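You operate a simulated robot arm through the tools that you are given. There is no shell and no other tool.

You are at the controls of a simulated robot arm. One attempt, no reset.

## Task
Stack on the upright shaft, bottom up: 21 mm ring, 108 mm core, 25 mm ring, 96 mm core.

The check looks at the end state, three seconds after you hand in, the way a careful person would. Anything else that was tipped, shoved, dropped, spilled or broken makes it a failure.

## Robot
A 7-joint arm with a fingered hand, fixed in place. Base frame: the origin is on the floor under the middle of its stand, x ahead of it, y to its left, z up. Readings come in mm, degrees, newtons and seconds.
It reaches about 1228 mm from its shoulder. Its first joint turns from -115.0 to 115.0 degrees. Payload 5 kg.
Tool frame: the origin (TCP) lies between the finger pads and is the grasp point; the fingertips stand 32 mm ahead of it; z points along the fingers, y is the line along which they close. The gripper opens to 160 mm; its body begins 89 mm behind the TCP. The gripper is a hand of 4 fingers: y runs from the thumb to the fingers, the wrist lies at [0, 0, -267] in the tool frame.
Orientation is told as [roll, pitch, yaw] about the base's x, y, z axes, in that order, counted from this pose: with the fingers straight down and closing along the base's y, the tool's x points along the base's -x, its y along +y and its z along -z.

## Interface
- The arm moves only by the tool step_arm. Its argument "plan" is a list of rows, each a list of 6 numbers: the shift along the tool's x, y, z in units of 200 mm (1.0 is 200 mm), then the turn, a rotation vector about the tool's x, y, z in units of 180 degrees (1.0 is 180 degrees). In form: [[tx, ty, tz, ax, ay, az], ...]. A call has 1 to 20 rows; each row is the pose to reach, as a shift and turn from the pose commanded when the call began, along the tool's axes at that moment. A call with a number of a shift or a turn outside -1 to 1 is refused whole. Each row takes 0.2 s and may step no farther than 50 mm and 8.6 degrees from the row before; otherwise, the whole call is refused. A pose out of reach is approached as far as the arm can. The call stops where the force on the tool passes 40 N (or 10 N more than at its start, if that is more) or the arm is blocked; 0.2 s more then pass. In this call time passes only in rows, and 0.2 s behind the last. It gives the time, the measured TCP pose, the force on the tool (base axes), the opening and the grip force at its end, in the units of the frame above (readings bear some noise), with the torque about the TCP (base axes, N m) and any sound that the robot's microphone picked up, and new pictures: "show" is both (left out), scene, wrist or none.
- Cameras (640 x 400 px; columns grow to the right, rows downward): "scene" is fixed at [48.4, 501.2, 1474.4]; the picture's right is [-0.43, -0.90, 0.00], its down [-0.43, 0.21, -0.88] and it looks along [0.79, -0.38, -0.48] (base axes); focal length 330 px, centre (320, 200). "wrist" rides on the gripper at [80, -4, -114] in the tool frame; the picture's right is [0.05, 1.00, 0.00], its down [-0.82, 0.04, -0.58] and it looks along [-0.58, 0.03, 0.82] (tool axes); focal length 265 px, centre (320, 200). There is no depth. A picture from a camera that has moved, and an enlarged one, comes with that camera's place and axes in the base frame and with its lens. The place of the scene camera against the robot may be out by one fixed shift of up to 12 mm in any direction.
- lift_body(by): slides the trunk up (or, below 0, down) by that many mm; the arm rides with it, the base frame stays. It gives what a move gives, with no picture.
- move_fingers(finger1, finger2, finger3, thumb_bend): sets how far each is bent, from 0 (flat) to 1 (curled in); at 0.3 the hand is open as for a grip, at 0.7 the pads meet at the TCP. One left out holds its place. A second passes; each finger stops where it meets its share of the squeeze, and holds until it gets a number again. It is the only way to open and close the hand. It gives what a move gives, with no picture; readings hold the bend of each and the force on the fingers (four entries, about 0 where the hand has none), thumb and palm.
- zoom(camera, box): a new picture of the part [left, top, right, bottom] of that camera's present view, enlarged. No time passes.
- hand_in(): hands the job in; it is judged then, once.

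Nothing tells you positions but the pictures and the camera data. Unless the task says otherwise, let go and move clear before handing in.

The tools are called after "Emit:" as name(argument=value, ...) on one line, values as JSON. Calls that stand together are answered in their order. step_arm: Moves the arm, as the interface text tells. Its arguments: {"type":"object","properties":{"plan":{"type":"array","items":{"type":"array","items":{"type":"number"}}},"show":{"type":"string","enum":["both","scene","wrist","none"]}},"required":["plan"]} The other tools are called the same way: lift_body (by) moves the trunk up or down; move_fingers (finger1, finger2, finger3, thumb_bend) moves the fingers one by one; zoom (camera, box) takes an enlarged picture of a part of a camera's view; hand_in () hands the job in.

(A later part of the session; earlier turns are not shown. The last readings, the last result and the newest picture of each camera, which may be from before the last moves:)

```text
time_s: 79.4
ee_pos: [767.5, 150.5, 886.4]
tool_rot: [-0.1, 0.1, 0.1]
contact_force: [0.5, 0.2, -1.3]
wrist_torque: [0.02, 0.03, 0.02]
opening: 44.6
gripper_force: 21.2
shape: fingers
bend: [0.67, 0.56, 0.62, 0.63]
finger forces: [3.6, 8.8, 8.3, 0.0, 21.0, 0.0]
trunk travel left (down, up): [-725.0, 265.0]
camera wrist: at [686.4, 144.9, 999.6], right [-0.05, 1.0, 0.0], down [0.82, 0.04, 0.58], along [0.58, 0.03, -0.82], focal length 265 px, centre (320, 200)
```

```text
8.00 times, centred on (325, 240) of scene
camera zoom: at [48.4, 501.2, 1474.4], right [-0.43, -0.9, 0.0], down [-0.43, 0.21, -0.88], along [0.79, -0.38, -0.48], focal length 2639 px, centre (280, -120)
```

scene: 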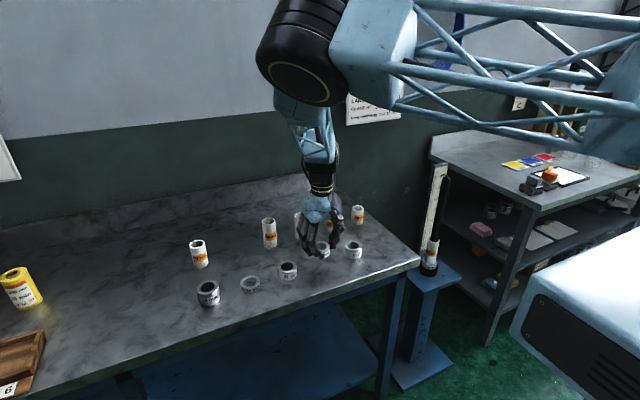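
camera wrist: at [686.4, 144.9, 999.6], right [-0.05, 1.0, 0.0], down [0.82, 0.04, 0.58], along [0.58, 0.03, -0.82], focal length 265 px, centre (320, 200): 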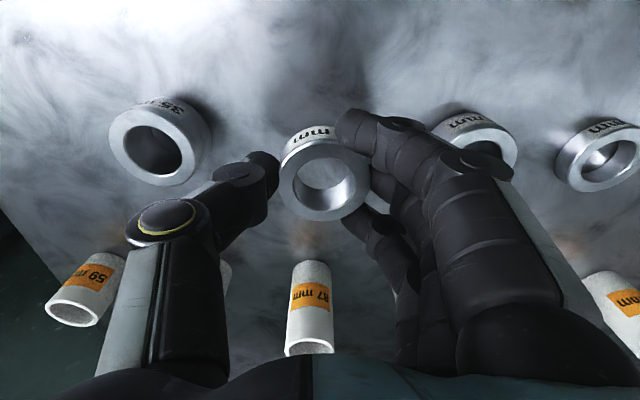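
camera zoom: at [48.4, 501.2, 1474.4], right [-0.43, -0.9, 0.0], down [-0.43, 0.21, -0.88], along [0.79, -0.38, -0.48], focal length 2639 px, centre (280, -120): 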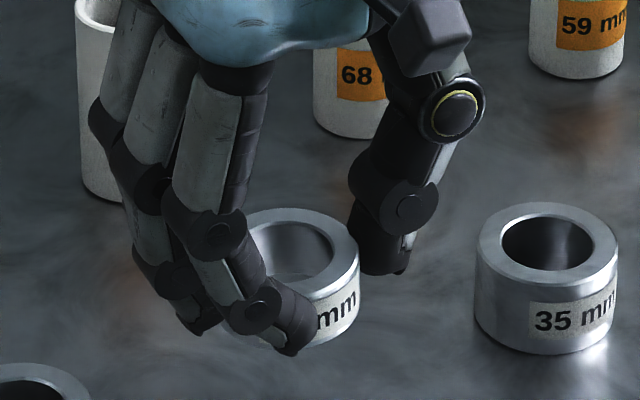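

The tilt is only a couple of degrees, fine for the bore clearance. I'll raise the ring and carry it to the shaft.

Emit:
step_arm(plan=[[0, 0, -0.24, 0, 0, 0], [0, 0, -0.48, 0, 0, 0], [0, 0, -0.72, 0, 0, 0], [0, 0, -0.96, 0, 0, 0], [0, 0, -1.0, 0, 0, 0]], show="none")

Emit:
step_arm(plan=[[-0.025, -0.24, 0, 0, 0, 0], [-0.05, -0.48, 0, 0, 0, 0], [-0.075, -0.72, 0, 0, 0, 0], [-0.1, -0.96, 0, 0, 0, 0]], show="none")

Emit:
step_arm(plan=[[-0.02, -0.24, 0, 0, 0, 0], [-0.04, -0.48, 0, 0, 0, 0], [-0.06, -0.72, 0, 0, 0, 0], [-0.08, -0.96, 0, 0, 0, 0]], show="both")

```text
time_s: 80.6
ee_pos: [767.3, 149.3, 1085.0]
tool_rot: [-0.1, 0.0, -0.1]
contact_force: [0.2, -0.2, -1.6]
wrist_torque: [0.01, 0.02, 0.03]
opening: 44.6
gripper_force: 20.8
shape: fingers
bend: [0.67, 0.56, 0.62, 0.63]
finger forces: [3.6, 8.7, 8.6, 0.0, 20.8, 0.1]
trunk travel left (down, up): [-725.0, 265.0]
```

```text
time_s: 81.6
ee_pos: [786.5, -43.8, 1083.3]
tool_rot: [0.1, 0.1, 0.1]
contact_force: [0.0, 0.0, -0.3]
wrist_torque: [-0.01, 0.01, 0.01]
opening: 44.4
gripper_force: 20.7
shape: fingers
bend: [0.67, 0.56, 0.62, 0.64]
finger forces: [3.6, 8.8, 8.6, 0.1, 20.7, 0.0]
trunk travel left (down, up): [-725.0, 265.0]
```

```text
time_s: 82.6
ee_pos: [804.5, -235.5, 1085.5]
tool_rot: [0.0, 0.0, 0.0]
contact_force: [-0.1, -1.1, -0.3]
wrist_torque: [0.0, 0.0, 0.02]
opening: 44.5
gripper_force: 21.3
shape: fingers
bend: [0.67, 0.56, 0.62, 0.64]
finger forces: [3.4, 8.8, 8.8, 0.1, 20.7, 0.0]
trunk travel left (down, up): [-725.0, 265.0]
camera wrist: at [723.2, -241.3, 1199.9], right [-0.05, 1.0, 0.0], down [0.82, 0.04, 0.58], along [0.58, 0.03, -0.82], focal length 265 px, centre (320, 200)
```

scene: 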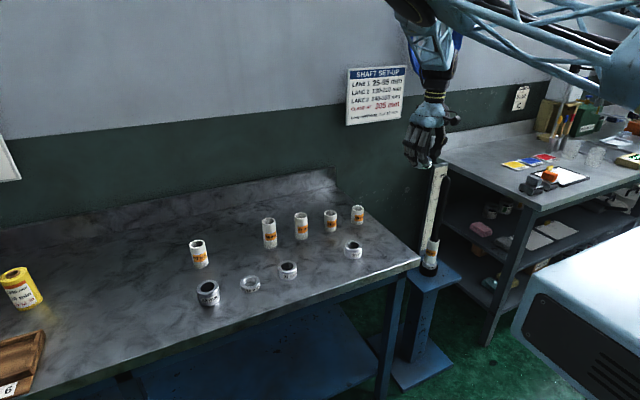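
wrist: 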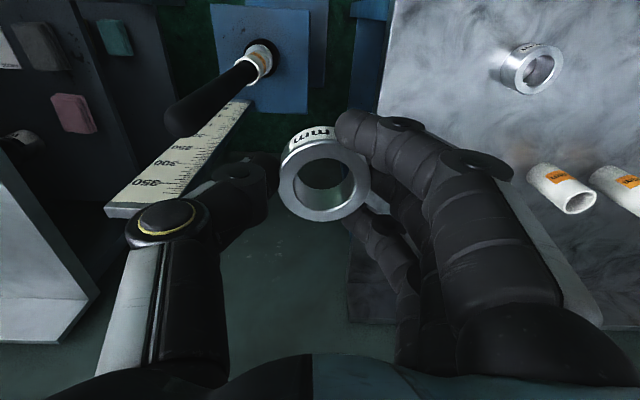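

The stack so far (ring 21 + core 108) stands well. Moving over the shaft axis at this height to check alignment.

Emit:
step_arm(plan=[[-0.003, -0.22, 0, 0, 0, 0], [-0.008, -0.44, 0, 0, 0, 0], [-0.0125, -0.637, 0, 0, 0, 0]], show="none")

Emit:
zoom(camera="wrist", box=[240, 40, 400, 220])

Emit:
zoom(camera="scene", box=[420, 125, 480, 195])

```text
time_s: 83.4
ee_pos: [807.1, -365.5, 1084.3]
tool_rot: [0.0, 0.1, 0.0]
contact_force: [-0.6, -1.1, -0.6]
wrist_torque: [0.03, 0.01, -0.04]
opening: 44.7
gripper_force: 21.0
shape: fingers
bend: [0.67, 0.56, 0.62, 0.64]
finger forces: [3.3, 8.8, 8.8, 0.1, 20.7, 0.0]
trunk travel left (down, up): [-725.0, 265.0]
```

```text
2.22 times, centred on (320, 130) of wrist
camera zoom: at [725.9, -370.6, 1197.5], right [-0.05, 1.0, 0.0], down [0.82, 0.04, 0.58], along [0.58, 0.03, -0.82], focal length 590 px, centre (320, 356)
```

zoom: 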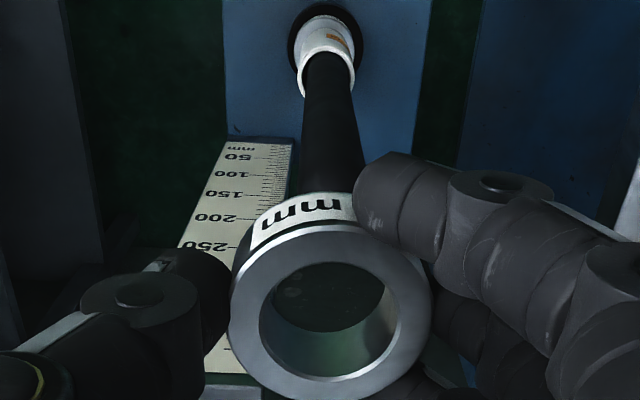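

```text
5.71 times, centred on (450, 160) of scene
camera zoom: at [48.4, 501.2, 1474.4], right [-0.43, -0.9, 0.0], down [-0.43, 0.21, -0.88], along [0.79, -0.38, -0.48], focal length 1885 px, centre (-423, 429)
```

zoom: 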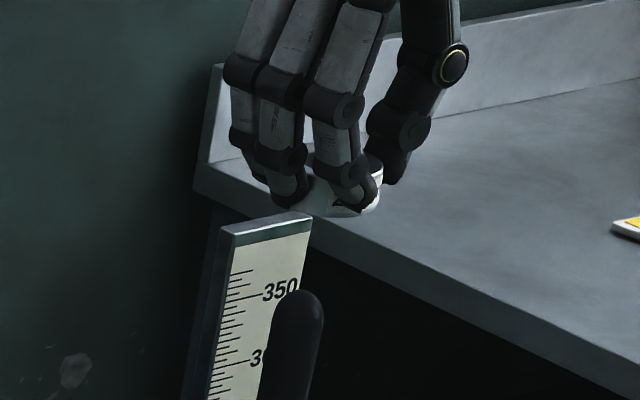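

The ring needs +2.2 mm in y; x is good. I'll correct and lower onto the nose in guarded steps.

Emit:
step_arm(plan=[[0, 0.011, 0.08, 0, 0, 0], [0, 0.011, 0.16, 0, 0, 0], [0, 0.011, 0.24, 0, 0, 0], [0, 0.011, 0.3, 0, 0, 0]], show="none")

Emit:
zoom(camera="wrist", box=[240, 60, 400, 240])

Emit:
zoom(camera="scene", box=[425, 145, 475, 195])

```text
time_s: 84.4
ee_pos: [804.9, -360.5, 1024.2]
tool_rot: [0.1, 0.1, -0.1]
contact_force: [0.7, 0.6, -0.6]
wrist_torque: [-0.03, 0.0, 0.0]
opening: 44.4
gripper_force: 20.7
shape: fingers
bend: [0.67, 0.56, 0.62, 0.64]
finger forces: [3.2, 8.9, 8.8, 0.0, 20.6, 0.0]
trunk travel left (down, up): [-725.0, 265.0]
```

```text
2.22 times, centred on (320, 150) of wrist
camera zoom: at [723.9, -365.8, 1137.8], right [-0.05, 1.0, 0.0], down [0.82, 0.04, 0.58], along [0.58, 0.03, -0.82], focal length 590 px, centre (320, 311)
```

zoom: 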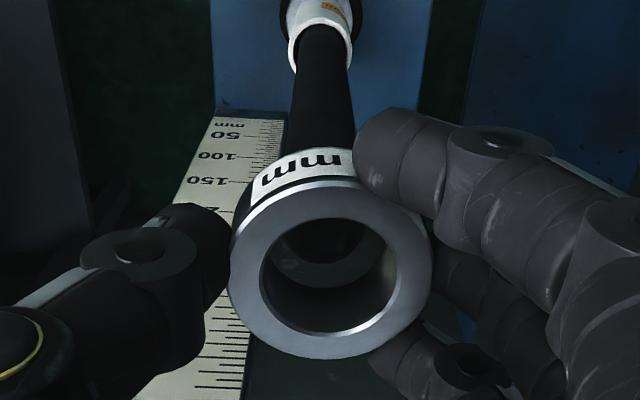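

```text
8.00 times, centred on (450, 170) of scene
camera zoom: at [48.4, 501.2, 1474.4], right [-0.43, -0.9, 0.0], down [-0.43, 0.21, -0.88], along [0.79, -0.38, -0.48], focal length 2639 px, centre (-720, 440)
```

zoom: 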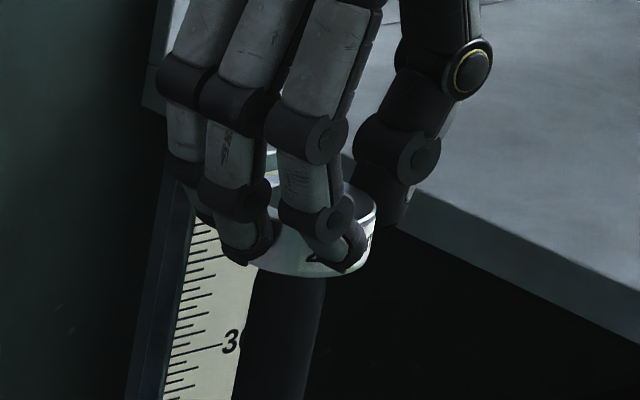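

I want a sharper check of the fore-aft alignment before going on.

Emit:
zoom(camera="scene", box=[440, 162, 476, 186])

Emit:
zoom(camera="wrist", box=[280, 130, 380, 230])

```text
16.00 times, centred on (458, 174) of scene
camera zoom: at [48.4, 501.2, 1474.4], right [-0.43, -0.9, 0.0], down [-0.43, 0.21, -0.88], along [0.79, -0.38, -0.48], focal length 5277 px, centre (-1888, 616)
```

zoom: 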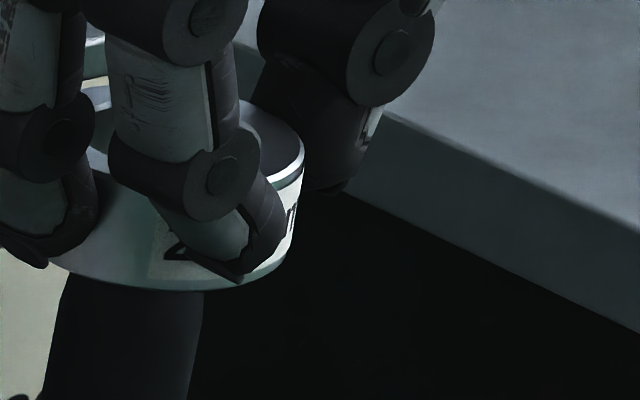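

```text
4.00 times, centred on (330, 180) of wrist
camera zoom: at [723.9, -365.8, 1137.8], right [-0.05, 1.0, 0.0], down [0.82, 0.04, 0.58], along [0.58, 0.03, -0.82], focal length 1062 px, centre (280, 280)
```

zoom: 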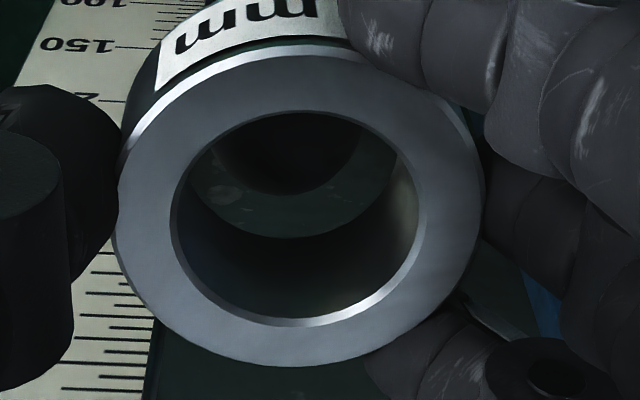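

The bore view shows the ring about 2.5 mm short in x and 0.9 mm over in y. Correcting and lowering over the nose.

Emit:
step_arm(plan=[[-0.0125, -0.0045, 0, 0, 0, 0], [-0.0125, -0.0045, 0.05, 0, 0, 0], [-0.0125, -0.0045, 0.1, 0, 0, 0], [-0.0125, -0.0045, 0.15, 0, 0, 0]], show="none")

Emit:
zoom(camera="wrist", box=[280, 110, 380, 230])

```text
time_s: 85.4
ee_pos: [808.5, -359.4, 995.2]
tool_rot: [-0.1, -0.1, 0.0]
contact_force: [0.2, 0.4, -0.4]
wrist_torque: [0.02, -0.02, -0.01]
opening: 44.7
gripper_force: 20.5
shape: fingers
bend: [0.67, 0.56, 0.62, 0.64]
finger forces: [3.3, 8.8, 8.8, 0.0, 20.6, 0.1]
trunk travel left (down, up): [-725.0, 265.0]
```

```text
3.33 times, centred on (330, 170) of wrist
camera zoom: at [727.4, -366.0, 1109.8], right [-0.05, 1.0, 0.0], down [0.82, 0.04, 0.58], along [0.58, 0.03, -0.82], focal length 885 px, centre (287, 300)
```

zoom: 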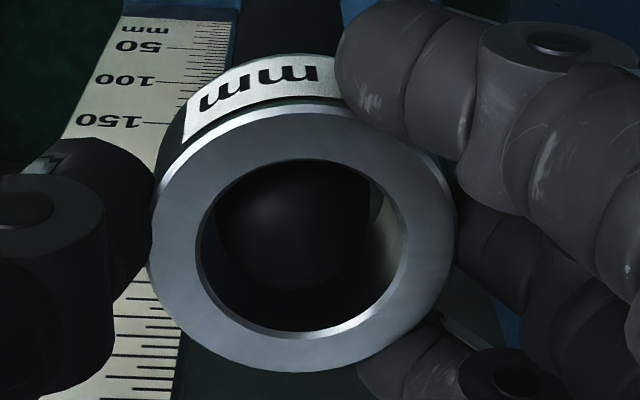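

No contact, nose inside the bore. A small trim (-1 mm x, -1.8 mm y) and on down the shaft.

Emit:
step_arm(plan=[[0.005, -0.009, 0, 0, 0, 0], [0.005, -0.009, 0.07, 0, 0, 0], [0.005, -0.009, 0.14, 0, 0, 0], [0.005, -0.009, 0.21, 0, 0, 0]], show="none")

Emit:
zoom(camera="wrist", box=[280, 110, 380, 230])

```text
time_s: 86.4
ee_pos: [806.1, -363.9, 956.2]
tool_rot: [-0.1, 0.0, 0.0]
contact_force: [-0.5, 1.0, -0.6]
wrist_torque: [-0.01, 0.05, 0.0]
opening: 44.2
gripper_force: 20.6
shape: fingers
bend: [0.67, 0.56, 0.62, 0.64]
finger forces: [3.3, 9.0, 9.0, 0.0, 20.6, 0.0]
trunk travel left (down, up): [-725.0, 265.0]
```

```text
3.33 times, centred on (330, 170) of wrist
camera zoom: at [725.2, -368.6, 1068.7], right [-0.05, 1.0, 0.0], down [0.82, 0.04, 0.58], along [0.58, 0.03, -0.82], focal length 885 px, centre (287, 300)
```

zoom: 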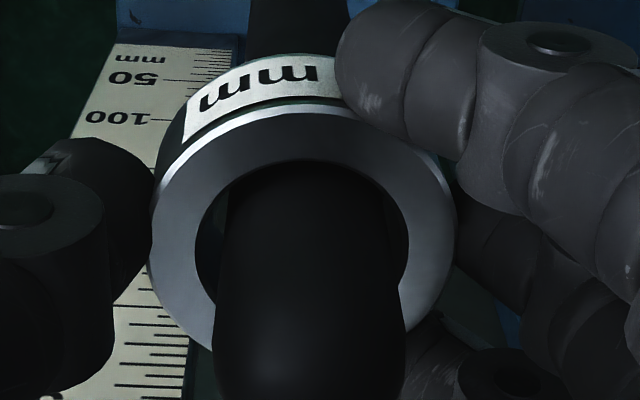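

Passing cleanly. Another 38 mm down, then release.

Emit:
step_arm(plan=[[0, 0, 0.07, 0, 0, 0], [0, 0, 0.14, 0, 0, 0], [0, 0, 0.19, 0, 0, 0]], show="none")

Emit:
zoom(camera="wrist", box=[240, 80, 400, 320])

Emit:
zoom(camera="scene", box=[400, 130, 490, 290])

```text
time_s: 87.2
ee_pos: [805.7, -361.1, 916.8]
tool_rot: [-0.2, 0.0, -0.1]
contact_force: [0.7, 0.4, -1.2]
wrist_torque: [0.01, -0.03, 0.0]
opening: 44.2
gripper_force: 20.8
shape: fingers
bend: [0.67, 0.56, 0.62, 0.64]
finger forces: [3.2, 8.9, 9.0, 0.0, 20.4, 0.0]
trunk travel left (down, up): [-725.0, 265.0]
```

```text
1.67 times, centred on (320, 200) of wrist
camera zoom: at [725.7, -366.3, 1030.3], right [-0.05, 1.0, 0.0], down [0.82, 0.04, 0.58], along [0.58, 0.03, -0.82], focal length 442 px, centre (320, 200)
```

zoom: 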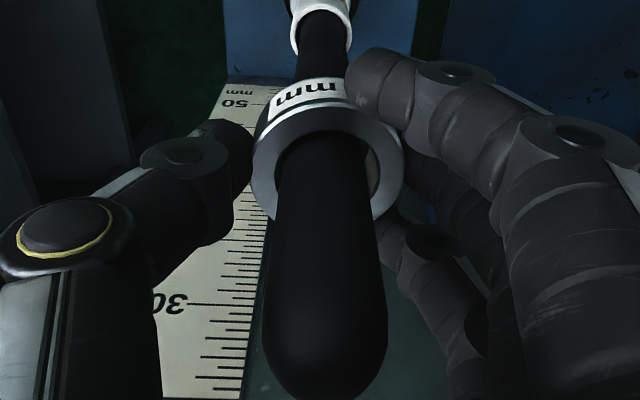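

```text
2.50 times, centred on (445, 210) of scene
camera zoom: at [48.4, 501.2, 1474.4], right [-0.43, -0.9, 0.0], down [-0.43, 0.21, -0.88], along [0.79, -0.38, -0.48], focal length 825 px, centre (8, 175)
```

zoom: 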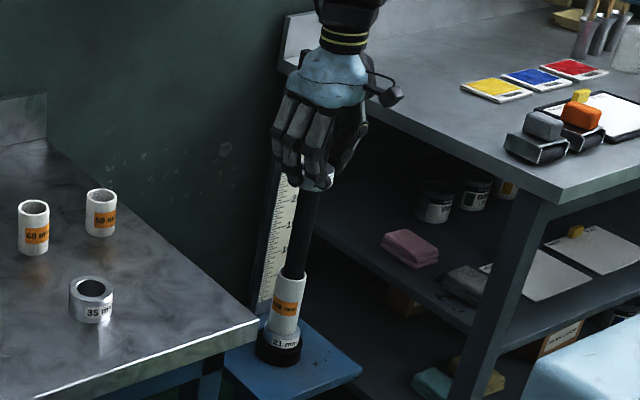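

The ring is free on the shaft, above the seated core. I'll go 10 mm lower and let it slide down onto the core.

Emit:
step_arm(plan=[[0, 0, 0.05, 0, 0, 0]], show="none")

Emit:
move_fingers(finger1=0.45, finger2=0.45, finger3=0.45, thumb_bend=0.45)

Emit:
zoom(camera="scene", box=[400, 190, 470, 290])

Emit:
zoom(camera="wrist", box=[240, 0, 400, 160])

```text
time_s: 87.6
ee_pos: [806.4, -362.5, 907.3]
tool_rot: [-0.1, 0.0, 0.1]
contact_force: [0.6, -0.7, -0.6]
wrist_torque: [0.0, -0.01, 0.02]
opening: 44.3
gripper_force: 21.0
shape: fingers
bend: [0.67, 0.56, 0.62, 0.64]
finger forces: [3.3, 8.9, 9.0, 0.1, 20.5, 0.0]
trunk travel left (down, up): [-725.0, 265.0]
```

```text
time_s: 88.6
ee_pos: [806.6, -362.7, 906.9]
tool_rot: [-0.1, 0.0, -0.1]
contact_force: [0.5, -0.9, 0.0]
wrist_torque: [-0.01, 0.01, 0.03]
opening: 110.4
gripper_force: 0.2
shape: fingers
bend: [0.45, 0.45, 0.45, 0.45]
finger forces: [0.0, 0.0, 0.0, 0.0, 0.1, 0.0]
trunk travel left (down, up): [-725.0, 265.0]
```

```text
4.00 times, centred on (435, 240) of scene
camera zoom: at [48.4, 501.2, 1474.4], right [-0.43, -0.9, 0.0], down [-0.43, 0.21, -0.88], along [0.79, -0.38, -0.48], focal length 1319 px, centre (-140, 40)
```

zoom: 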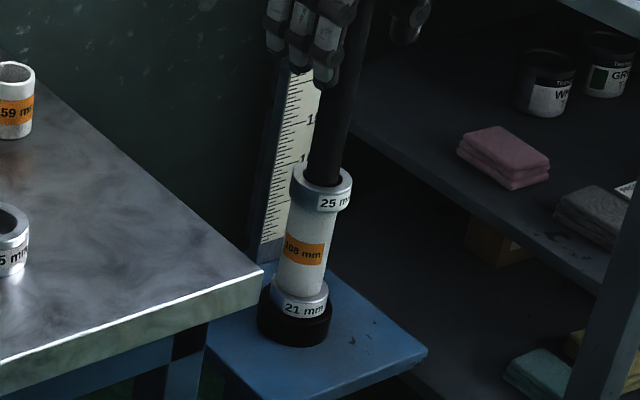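

```text
2.50 times, centred on (320, 80) of wrist
camera zoom: at [725.7, -367.6, 1020.2], right [-0.05, 1.0, 0.0], down [0.82, 0.04, 0.58], along [0.58, 0.03, -0.82], focal length 664 px, centre (320, 500)
```

zoom: 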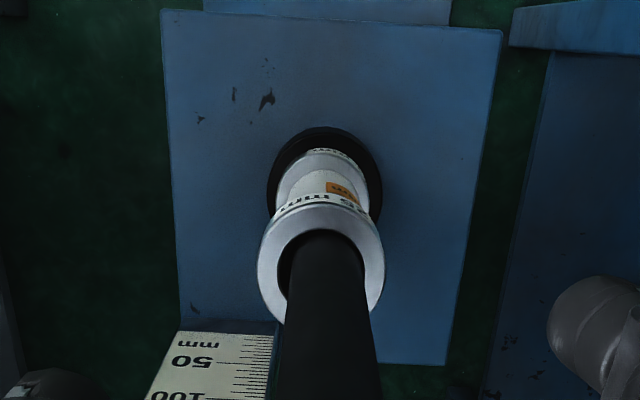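

Ring 25 is seated on the core. Now for the 96 mm core: I'll raise clear of the nose and travel to above it (near x=927, y=261).

Emit:
step_arm(plan=[[0, 0, -0.2, 0, 0, 0], [0, 0, -0.4, 0, 0, 0], [0, 0, -0.6, 0, 0, 0], [0, 0, -0.8, 0, 0, 0], [0, 0, -0.9, 0, 0, 0]], show="none")

Emit:
step_arm(plan=[[-0.04, 0.24, 0, 0, 0, 0], [-0.08, 0.48, 0, 0, 0, 0], [-0.12, 0.72, 0, 0, 0, 0], [-0.16, 0.96, 0, 0, 0, 0]], show="none")

Emit:
step_arm(plan=[[-0.04, 0.24, 0, 0, 0, 0], [-0.08, 0.48, 0, 0, 0, 0], [-0.12, 0.72, 0, 0, 0, 0], [-0.16, 0.96, 0, 0, 0, 0]], show="none")

Emit:
step_arm(plan=[[-0.05, 0.24, 0, 0, 0, 0], [-0.1, 0.48, 0, 0, 0, 0], [-0.15, 0.72, 0, 0, 0, 0], [-0.18, 0.96, 0, 0, 0, 0]], show="both")

```text
time_s: 89.8
ee_pos: [807.6, -362.6, 1084.6]
tool_rot: [-0.1, -0.2, 0.0]
contact_force: [-0.5, -0.1, -0.4]
wrist_torque: [0.0, 0.02, 0.0]
opening: 110.6
gripper_force: 0.1
shape: fingers
bend: [0.45, 0.45, 0.45, 0.45]
finger forces: [0.0, 0.1, 0.1, 0.1, 0.1, 0.0]
trunk travel left (down, up): [-725.0, 265.0]
```

```text
time_s: 90.8
ee_pos: [837.2, -167.2, 1082.7]
tool_rot: [0.0, 0.0, 0.0]
contact_force: [0.1, -0.2, 0.1]
wrist_torque: [-0.05, 0.01, -0.03]
opening: 110.8
gripper_force: 0.0
shape: fingers
bend: [0.45, 0.45, 0.45, 0.45]
finger forces: [0.0, 0.0, 0.0, 0.0, 0.1, 0.0]
trunk travel left (down, up): [-725.0, 265.0]
```

```text
time_s: 91.8
ee_pos: [871.4, 25.0, 1082.4]
tool_rot: [-0.2, 0.0, 0.0]
contact_force: [-0.4, 0.4, -0.2]
wrist_torque: [-0.01, -0.03, -0.01]
opening: 110.8
gripper_force: 0.0
shape: fingers
bend: [0.45, 0.45, 0.45, 0.45]
finger forces: [0.0, 0.1, 0.0, 0.1, 0.0, 0.1]
trunk travel left (down, up): [-725.0, 265.0]
```

```text
time_s: 92.8
ee_pos: [908.2, 216.2, 1083.2]
tool_rot: [-0.1, 0.0, 0.0]
contact_force: [0.1, 0.8, 0.3]
wrist_torque: [0.02, -0.01, 0.0]
opening: 110.6
gripper_force: 0.2
shape: fingers
bend: [0.45, 0.45, 0.45, 0.45]
finger forces: [0.0, 0.0, 0.0, 0.1, 0.0, 0.1]
trunk travel left (down, up): [-725.0, 265.0]
camera wrist: at [827.5, 210.4, 1197.5], right [-0.05, 1.0, 0.0], down [0.82, 0.04, 0.58], along [0.58, 0.03, -0.82], focal length 265 px, centre (320, 200)
```

scene: 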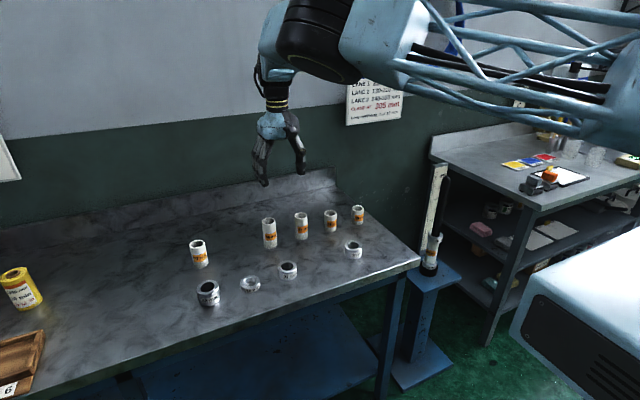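
wrist: 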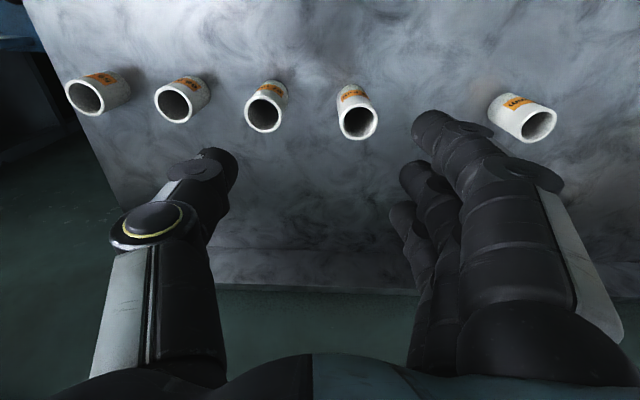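

The next core to the right in the picture should be the 96. I'll check the label and measure it.

Emit:
zoom(camera="wrist", box=[310, 65, 410, 155])

```text
4.44 times, centred on (360, 110) of wrist
camera zoom: at [827.5, 210.4, 1197.5], right [-0.05, 1.0, 0.0], down [0.82, 0.04, 0.58], along [0.58, 0.03, -0.82], focal length 1180 px, centre (142, 600)
```

zoom: 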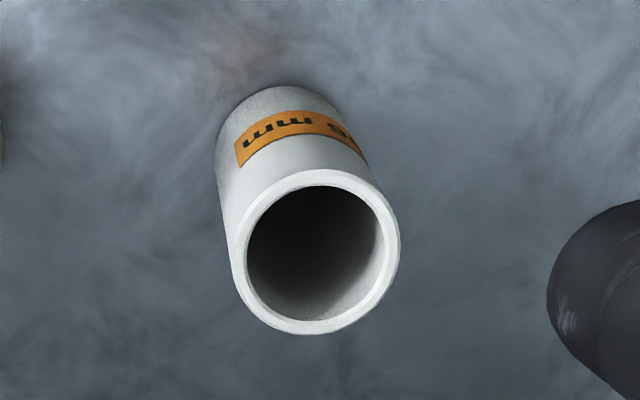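

This is the 96 (label reads "9… mm", fourth in the row). I'll move over it and lower the trunk.

Emit:
step_arm(plan=[[-0.05, 0.12, 0, 0, 0, 0], [-0.099, 0.23, 0, 0, 0, 0]], show="none")

Emit:
lift_body(by=-130)

Emit:
zoom(camera="wrist", box=[220, 60, 420, 220])

Emit:
zoom(camera="scene", box=[220, 150, 330, 270])

```text
time_s: 93.4
ee_pos: [928.7, 259.4, 1083.2]
tool_rot: [-0.1, 0.1, 0.0]
contact_force: [0.6, -0.7, -0.1]
wrist_torque: [-0.01, -0.03, 0.01]
opening: 110.7
gripper_force: 0.1
shape: fingers
bend: [0.45, 0.45, 0.45, 0.45]
finger forces: [0.0, 0.0, 0.0, 0.0, 0.0, 0.0]
trunk travel left (down, up): [-725.0, 265.0]
```

```text
time_s: 95.0
ee_pos: [928.2, 259.2, 953.7]
tool_rot: [0.0, 0.0, 0.0]
contact_force: [0.6, -0.9, 0.1]
wrist_torque: [0.01, 0.01, 0.04]
opening: 110.8
gripper_force: 0.0
shape: fingers
bend: [0.45, 0.45, 0.45, 0.45]
finger forces: [0.0, 0.0, 0.0, 0.1, 0.0, 0.0]
trunk travel left (down, up): [-595.0, 395.0]
```

```text
2.50 times, centred on (320, 140) of wrist
camera zoom: at [846.9, 253.7, 1067.5], right [-0.05, 1.0, 0.0], down [0.82, 0.04, 0.58], along [0.58, 0.03, -0.82], focal length 664 px, centre (320, 350)
```

zoom: 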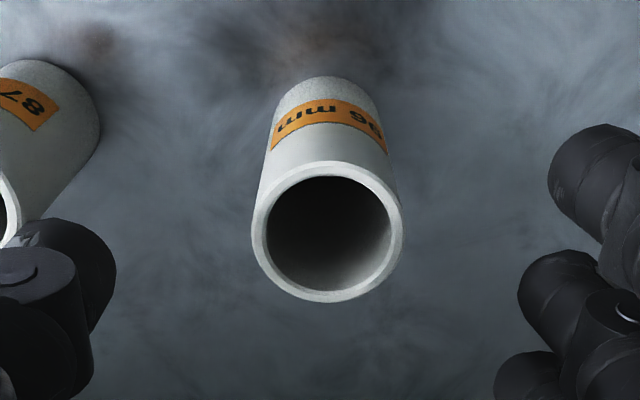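

```text
3.33 times, centred on (275, 210) of scene
camera zoom: at [48.4, 501.2, 1474.4], right [-0.43, -0.9, 0.0], down [-0.43, 0.21, -0.88], along [0.79, -0.38, -0.48], focal length 1100 px, centre (470, 167)
```

zoom: 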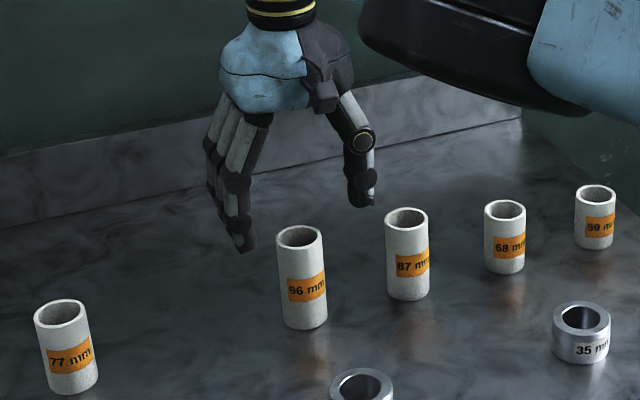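

Centred to about 2 mm. I'll correct and descend so the fingertips straddle the core's upper part.

Emit:
step_arm(plan=[[-0.008, 0.0105, 0.08, 0, 0, 0], [-0.008, 0.0105, 0.16, 0, 0, 0], [-0.008, 0.0105, 0.24, 0, 0, 0], [-0.008, 0.0105, 0.315, 0, 0, 0]], show="none")

Emit:
zoom(camera="wrist", box=[200, 80, 440, 280])

Emit:
zoom(camera="scene", box=[220, 170, 320, 270])

```text
time_s: 96.0
ee_pos: [929.2, 259.9, 889.9]
tool_rot: [-0.1, 0.0, 0.0]
contact_force: [0.0, -0.5, 0.3]
wrist_torque: [-0.01, 0.02, 0.02]
opening: 111.1
gripper_force: 0.1
shape: fingers
bend: [0.45, 0.45, 0.45, 0.45]
finger forces: [0.0, 0.0, 0.0, 0.1, 0.0, 0.0]
trunk travel left (down, up): [-595.0, 395.0]
```

```text
2.00 times, centred on (320, 180) of wrist
camera zoom: at [848.1, 255.2, 1003.8], right [-0.05, 1.0, 0.0], down [0.82, 0.04, 0.58], along [0.58, 0.03, -0.82], focal length 531 px, centre (320, 240)
```

zoom: 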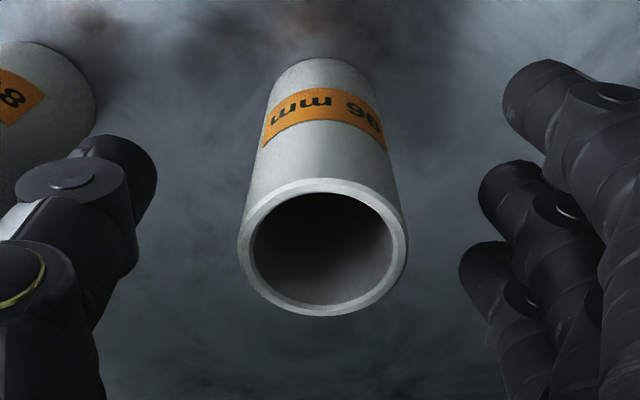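

```text
4.00 times, centred on (270, 220) of scene
camera zoom: at [48.4, 501.2, 1474.4], right [-0.43, -0.9, 0.0], down [-0.43, 0.21, -0.88], along [0.79, -0.38, -0.48], focal length 1319 px, centre (520, 120)
```

zoom: 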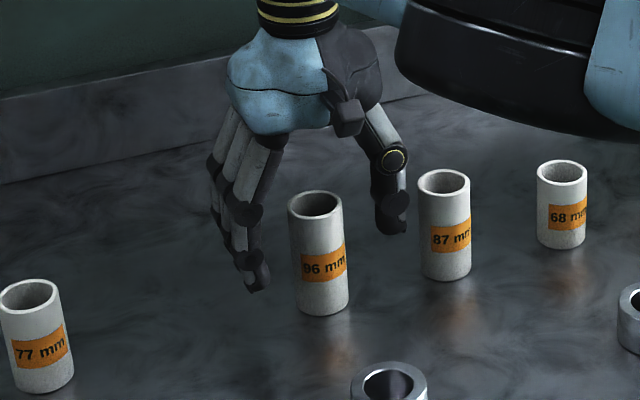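

The core is centred within 1 mm and its top is just above the TCP. I'll close only finger2 and the thumb, first to a light touch.

Emit:
move_fingers(finger2=0.58, thumb_bend=0.58)

Emit:
zoom(camera="wrist", box=[200, 80, 440, 280])

```text
time_s: 97.0
ee_pos: [928.5, 258.7, 890.9]
tool_rot: [0.0, 0.0, -0.1]
contact_force: [-0.4, -0.1, 0.4]
wrist_torque: [-0.04, 0.03, -0.01]
opening: 87.8
gripper_force: 0.1
shape: fingers
bend: [0.45, 0.57, 0.45, 0.57]
finger forces: [0.0, 0.0, 0.0, 0.1, 0.0, 0.0]
trunk travel left (down, up): [-595.0, 395.0]
```

```text
2.00 times, centred on (320, 180) of wrist
camera zoom: at [847.9, 255.0, 1003.9], right [-0.05, 1.0, 0.0], down [0.82, 0.04, 0.58], along [0.58, 0.03, -0.82], focal length 531 px, centre (320, 240)
```

zoom: 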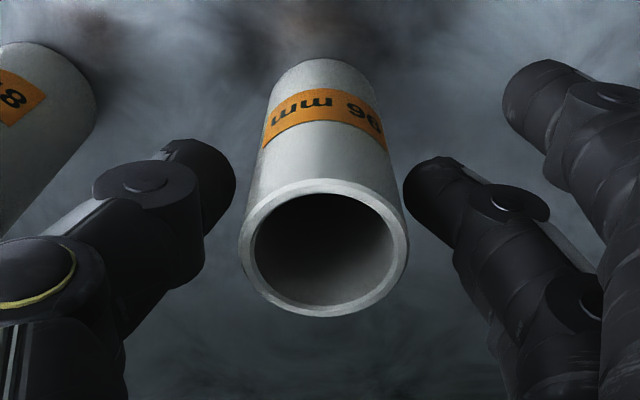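

Both are a few mm from the core, nearly symmetric. Now the gentle squeeze.

Emit:
move_fingers(finger2=0.72, thumb_bend=0.63)

Emit:
zoom(camera="wrist", box=[200, 80, 440, 280])

Emit:
zoom(camera="scene", box=[230, 180, 310, 260])

```text
time_s: 98.0
ee_pos: [928.9, 260.1, 890.1]
tool_rot: [-0.1, 0.0, 0.0]
contact_force: [-0.6, -0.2, 0.5]
wrist_torque: [0.03, 0.01, -0.04]
opening: 82.9
gripper_force: 7.4
shape: fingers
bend: [0.45, 0.6, 0.45, 0.61]
finger forces: [0.1, 7.0, 0.0, 0.0, 7.1, 0.1]
trunk travel left (down, up): [-595.0, 395.0]
```

```text
2.00 times, centred on (320, 180) of wrist
camera zoom: at [848.0, 255.1, 1003.8], right [-0.05, 1.0, 0.0], down [0.82, 0.04, 0.58], along [0.58, 0.03, -0.82], focal length 531 px, centre (320, 240)
```

zoom: 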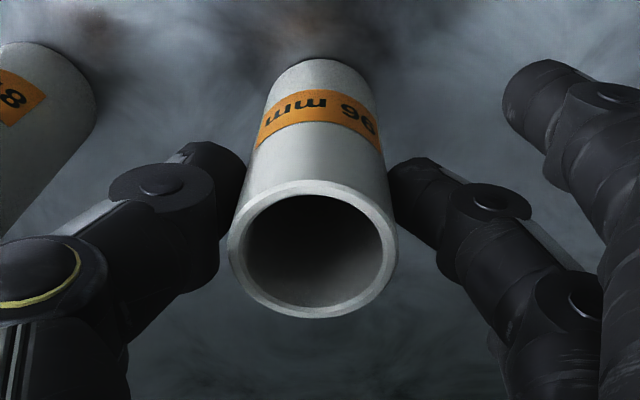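

```text
5.00 times, centred on (270, 220) of scene
camera zoom: at [48.4, 501.2, 1474.4], right [-0.43, -0.9, 0.0], down [-0.43, 0.21, -0.88], along [0.79, -0.38, -0.48], focal length 1649 px, centre (570, 100)
```

zoom: 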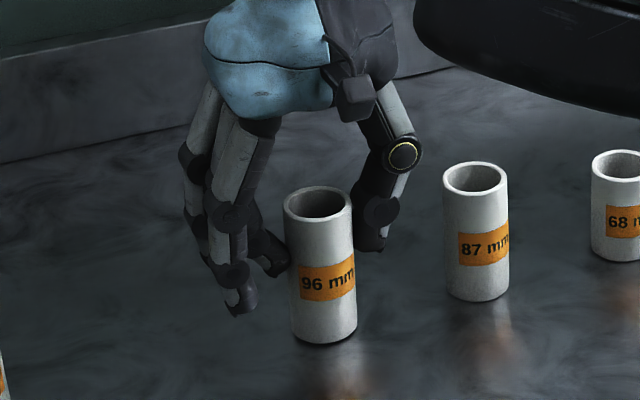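

A balanced 7 N pinch and the core stayed upright. Lifting gently to check the hold.

Emit:
step_arm(plan=[[0, 0, -0.02, 0, 0, 0], [0, 0, -0.06, 0, 0, 0], [0, 0, -0.12, 0, 0, 0]], show="none")

Emit:
zoom(camera="wrist", box=[200, 80, 440, 280])

Emit:
zoom(camera="scene", box=[230, 170, 310, 250])

```text
time_s: 98.8
ee_pos: [928.7, 259.6, 915.3]
tool_rot: [-0.1, 0.1, 0.0]
contact_force: [0.1, 0.4, -0.6]
wrist_torque: [0.01, 0.01, -0.01]
opening: 82.9
gripper_force: 7.4
shape: fingers
bend: [0.45, 0.6, 0.45, 0.61]
finger forces: [0.1, 7.0, 0.0, 0.0, 7.1, 0.0]
trunk travel left (down, up): [-595.0, 395.0]
```

```text
2.00 times, centred on (320, 180) of wrist
camera zoom: at [847.5, 254.5, 1028.6], right [-0.05, 1.0, 0.0], down [0.82, 0.04, 0.58], along [0.58, 0.03, -0.82], focal length 531 px, centre (320, 240)
```

zoom: 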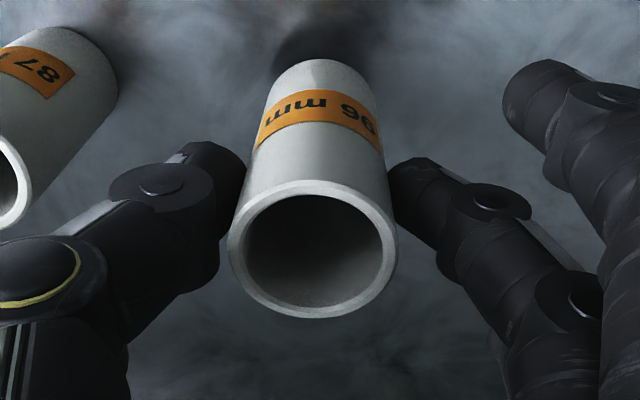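

```text
5.00 times, centred on (270, 210) of scene
camera zoom: at [48.4, 501.2, 1474.4], right [-0.43, -0.9, 0.0], down [-0.43, 0.21, -0.88], along [0.79, -0.38, -0.48], focal length 1649 px, centre (570, 150)
```

zoom: 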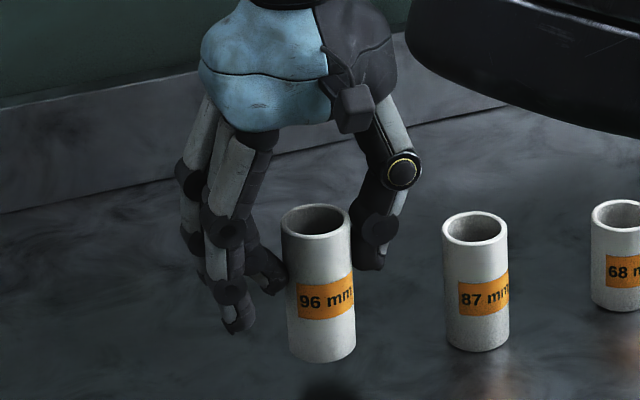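

The core hangs securely and nearly vertical, its lower end within about 1 mm of the tool axis. I'll raise it well above the nose and carry it over smoothly.

Emit:
step_arm(plan=[[0, 0, -0.1, 0, 0, 0], [0, 0, -0.25, 0, 0, 0], [0, 0, -0.4, 0, 0, 0], [0, 0, -0.55, 0, 0, 0], [0, 0, -0.7, 0, 0, 0], [0, 0, -0.85, 0, 0, 0], [0, 0, -0.95, 0, 0, 0], [0, 0, -0.98, 0, 0, 0]], show="none")

Emit:
step_arm(plan=[[0.02, -0.1, 0, 0, 0, 0], [0.06, -0.28, 0, 0, 0, 0], [0.1, -0.46, 0, 0, 0, 0], [0.14, -0.64, 0, 0, 0, 0], [0.18, -0.82, 0, 0, 0, 0], [0.2, -0.92, 0, 0, 0, 0]], show="none")

Emit:
step_arm(plan=[[0.02, -0.1, 0, 0, 0, 0], [0.06, -0.28, 0, 0, 0, 0], [0.1, -0.46, 0, 0, 0, 0], [0.14, -0.64, 0, 0, 0, 0], [0.18, -0.82, 0, 0, 0, 0], [0.2, -0.92, 0, 0, 0, 0]], show="both")

```text
time_s: 100.5
ee_pos: [930.2, 260.0, 1111.1]
tool_rot: [-0.1, 0.1, 0.0]
contact_force: [0.4, 0.5, -1.4]
wrist_torque: [-0.02, -0.02, 0.0]
opening: 82.9
gripper_force: 7.0
shape: fingers
bend: [0.45, 0.6, 0.45, 0.61]
finger forces: [0.0, 7.1, 0.0, 0.0, 7.0, 0.0]
trunk travel left (down, up): [-595.0, 395.0]
```

```text
time_s: 102.0
ee_pos: [891.7, 76.3, 1109.8]
tool_rot: [0.0, 0.1, 0.0]
contact_force: [0.1, -0.7, 0.2]
wrist_torque: [0.01, -0.03, 0.0]
opening: 83.5
gripper_force: 6.8
shape: fingers
bend: [0.45, 0.61, 0.45, 0.61]
finger forces: [0.0, 6.9, 0.1, 0.0, 7.0, 0.0]
trunk travel left (down, up): [-595.0, 395.0]
```

```text
time_s: 103.3
ee_pos: [849.2, -106.2, 1109.8]
tool_rot: [0.0, 0.1, 0.1]
contact_force: [-0.1, 0.6, -1.0]
wrist_torque: [0.02, 0.0, 0.01]
opening: 82.9
gripper_force: 6.8
shape: fingers
bend: [0.45, 0.61, 0.45, 0.61]
finger forces: [0.0, 7.0, 0.1, 0.0, 7.0, 0.0]
trunk travel left (down, up): [-595.0, 395.0]
camera wrist: at [768.2, -111.3, 1223.5], right [-0.05, 1.0, 0.0], down [0.82, 0.04, 0.58], along [0.58, 0.03, -0.82], focal length 265 px, centre (320, 200)
```

scene: 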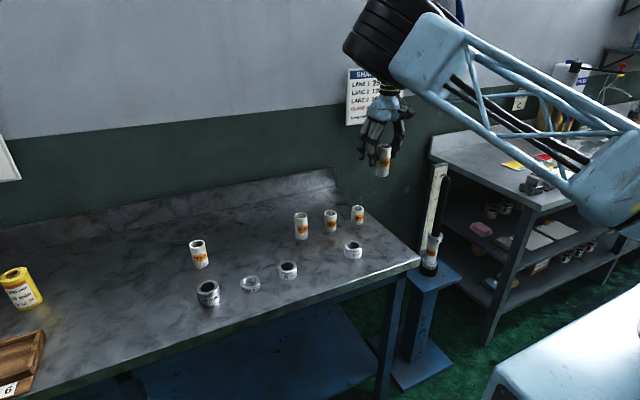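
wrist: 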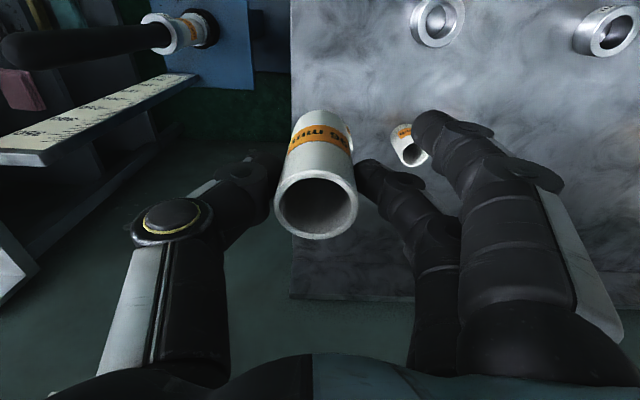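

Still steady. Continuing to over the shaft.

Emit:
step_arm(plan=[[0.02, -0.1, 0, 0, 0, 0], [0.05, -0.28, 0, 0, 0, 0], [0.08, -0.46, 0, 0, 0, 0], [0.12, -0.64, 0, 0, 0, 0], [0.15, -0.82, 0, 0, 0, 0], [0.17, -0.92, 0, 0, 0, 0]], show="none")

Emit:
step_arm(plan=[[0.015, -0.1, 0, 0, 0, 0], [0.035, -0.24, 0, 0, 0, 0], [0.045, -0.355, 0, 0, 0, 0]], show="both")

Emit:
zoom(camera="wrist", box=[240, 40, 400, 240])

Emit:
zoom(camera="scene", box=[425, 120, 475, 195])

```text
time_s: 104.8
ee_pos: [816.0, -289.9, 1109.8]
tool_rot: [0.0, 0.1, 0.1]
contact_force: [0.9, -0.1, -1.1]
wrist_torque: [0.01, 0.01, -0.04]
opening: 82.9
gripper_force: 6.9
shape: fingers
bend: [0.45, 0.61, 0.45, 0.61]
finger forces: [0.0, 6.9, 0.0, 0.0, 6.9, 0.0]
trunk travel left (down, up): [-595.0, 395.0]
```

```text
time_s: 105.5
ee_pos: [805.9, -359.5, 1112.0]
tool_rot: [-0.1, 0.1, 0.0]
contact_force: [0.4, -0.7, -0.6]
wrist_torque: [0.06, -0.01, -0.01]
opening: 83.1
gripper_force: 7.6
shape: fingers
bend: [0.45, 0.61, 0.45, 0.61]
finger forces: [0.1, 7.1, 0.1, 0.0, 7.0, 0.0]
trunk travel left (down, up): [-595.0, 395.0]
camera wrist: at [725.5, -366.0, 1225.0], right [-0.05, 1.0, 0.0], down [0.82, 0.04, 0.58], along [0.58, 0.03, -0.82], focal length 265 px, centre (320, 200)
```

scene: 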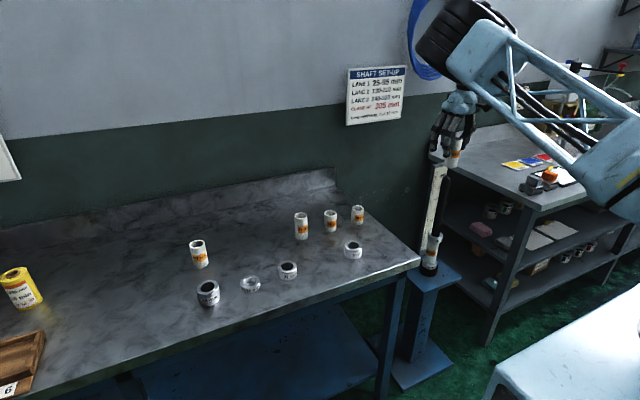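
wrist: 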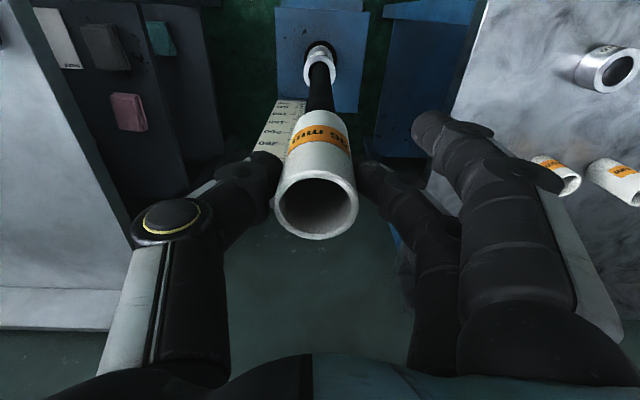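

```text
2.00 times, centred on (320, 140) of wrist
camera zoom: at [725.5, -366.0, 1225.0], right [-0.05, 1.0, 0.0], down [0.82, 0.04, 0.58], along [0.58, 0.03, -0.82], focal length 531 px, centre (320, 320)
```

zoom: 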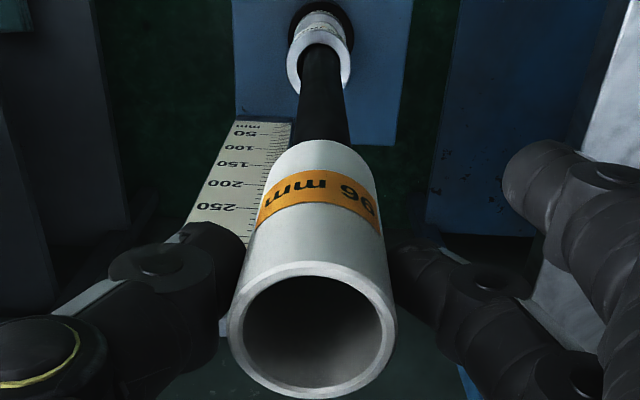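

```text
5.33 times, centred on (450, 158) of scene
camera zoom: at [48.4, 501.2, 1474.4], right [-0.43, -0.9, 0.0], down [-0.43, 0.21, -0.88], along [0.79, -0.38, -0.48], focal length 1759 px, centre (-373, 427)
```

zoom: 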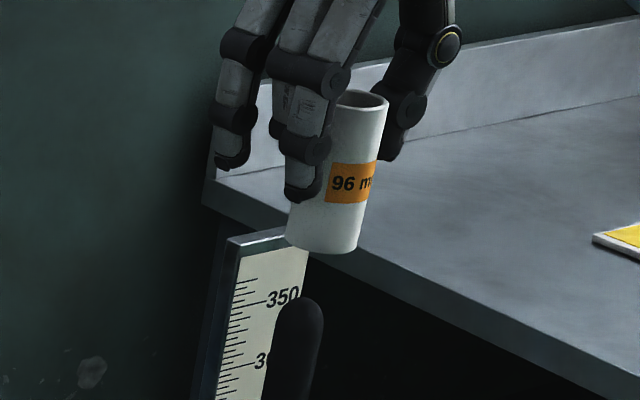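

I'll take high-resolution looks at the core's lower end and the nose for the final alignment.

Emit:
zoom(camera="scene", box=[440, 150, 472, 172])

Emit:
zoom(camera="scene", box=[435, 168, 467, 190])

Emit:
zoom(camera="wrist", box=[280, 60, 360, 140])

```text
16.00 times, centred on (456, 161) of scene
camera zoom: at [48.4, 501.2, 1474.4], right [-0.43, -0.9, 0.0], down [-0.43, 0.21, -0.88], along [0.79, -0.38, -0.48], focal length 5277 px, centre (-1856, 824)
```

zoom: 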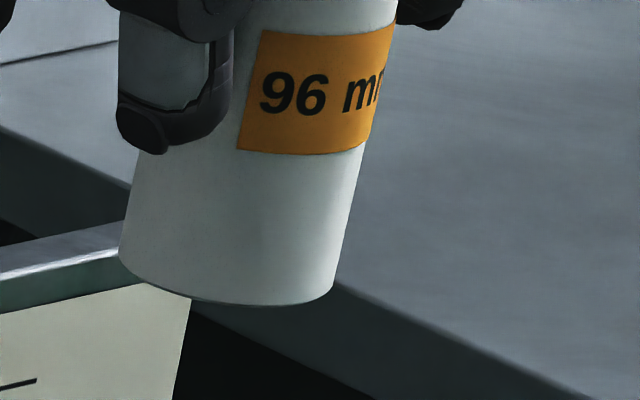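

```text
16.00 times, centred on (451, 179) of scene
camera zoom: at [48.4, 501.2, 1474.4], right [-0.43, -0.9, 0.0], down [-0.43, 0.21, -0.88], along [0.79, -0.38, -0.48], focal length 5277 px, centre (-1776, 536)
```

zoom: 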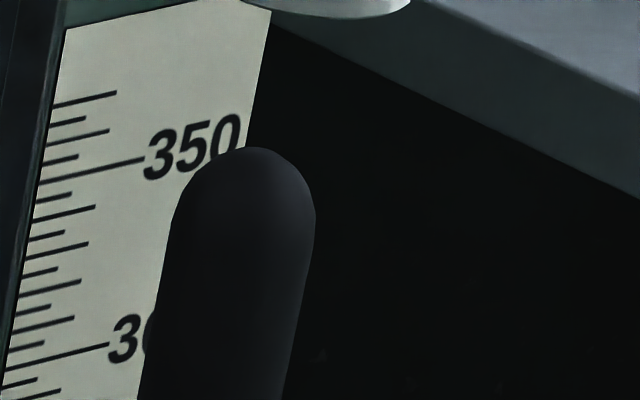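

```text
5.00 times, centred on (320, 100) of wrist
camera zoom: at [725.5, -366.0, 1225.0], right [-0.05, 1.0, 0.0], down [0.82, 0.04, 0.58], along [0.58, 0.03, -0.82], focal length 1327 px, centre (320, 700)
```

zoom: 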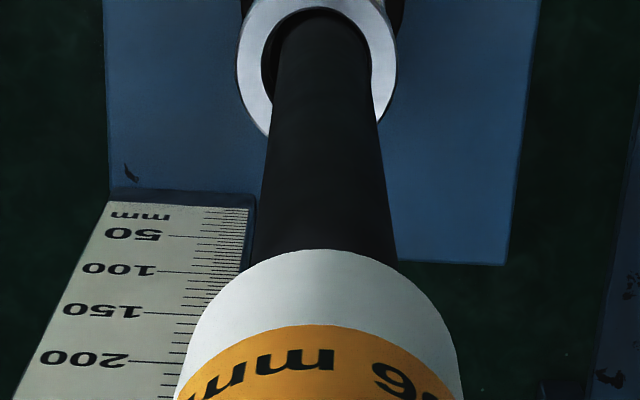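

The wrist view says the core's end is aligned to within about 1 mm, the scene view suggests it is slightly short in x. I'll lower 25 mm to bring the end close to the nose, where the comparison is most reliable.

Emit:
step_arm(plan=[[0, 0.001, 0.06, 0, 0, 0], [0, 0.002, 0.125, 0, 0, 0]], show="none")

Emit:
zoom(camera="scene", box=[435, 158, 471, 188])

Emit:
zoom(camera="wrist", box=[280, 60, 360, 140])

```text
time_s: 106.2
ee_pos: [808.9, -358.7, 1086.4]
tool_rot: [-0.1, 0.0, 0.0]
contact_force: [0.6, 0.2, -1.1]
wrist_torque: [-0.01, 0.01, 0.03]
opening: 83.2
gripper_force: 6.7
shape: fingers
bend: [0.45, 0.61, 0.45, 0.61]
finger forces: [0.0, 7.0, 0.0, 0.1, 6.9, 0.0]
trunk travel left (down, up): [-595.0, 395.0]
```

```text
13.33 times, centred on (453, 173) of scene
camera zoom: at [48.4, 501.2, 1474.4], right [-0.43, -0.9, 0.0], down [-0.43, 0.21, -0.88], along [0.79, -0.38, -0.48], focal length 4398 px, centre (-1453, 560)
```

zoom: 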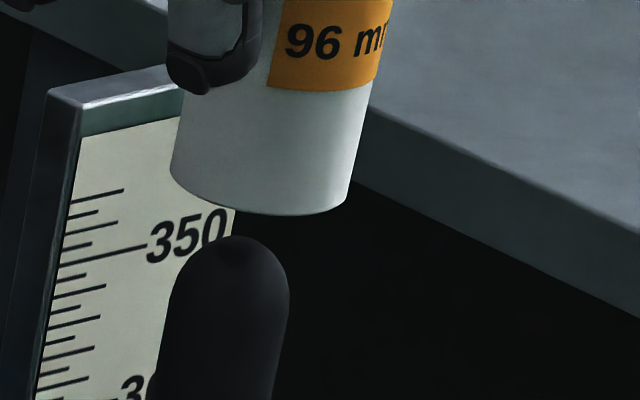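

```text
5.00 times, centred on (320, 100) of wrist
camera zoom: at [726.5, -364.9, 1200.8], right [-0.05, 1.0, 0.0], down [0.82, 0.04, 0.58], along [0.58, 0.03, -0.82], focal length 1327 px, centre (320, 700)
```

zoom: 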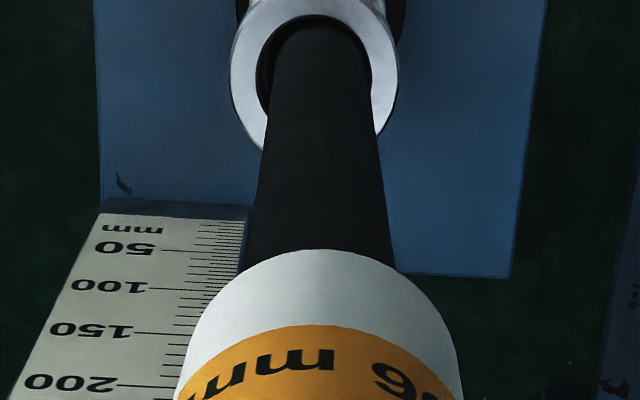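

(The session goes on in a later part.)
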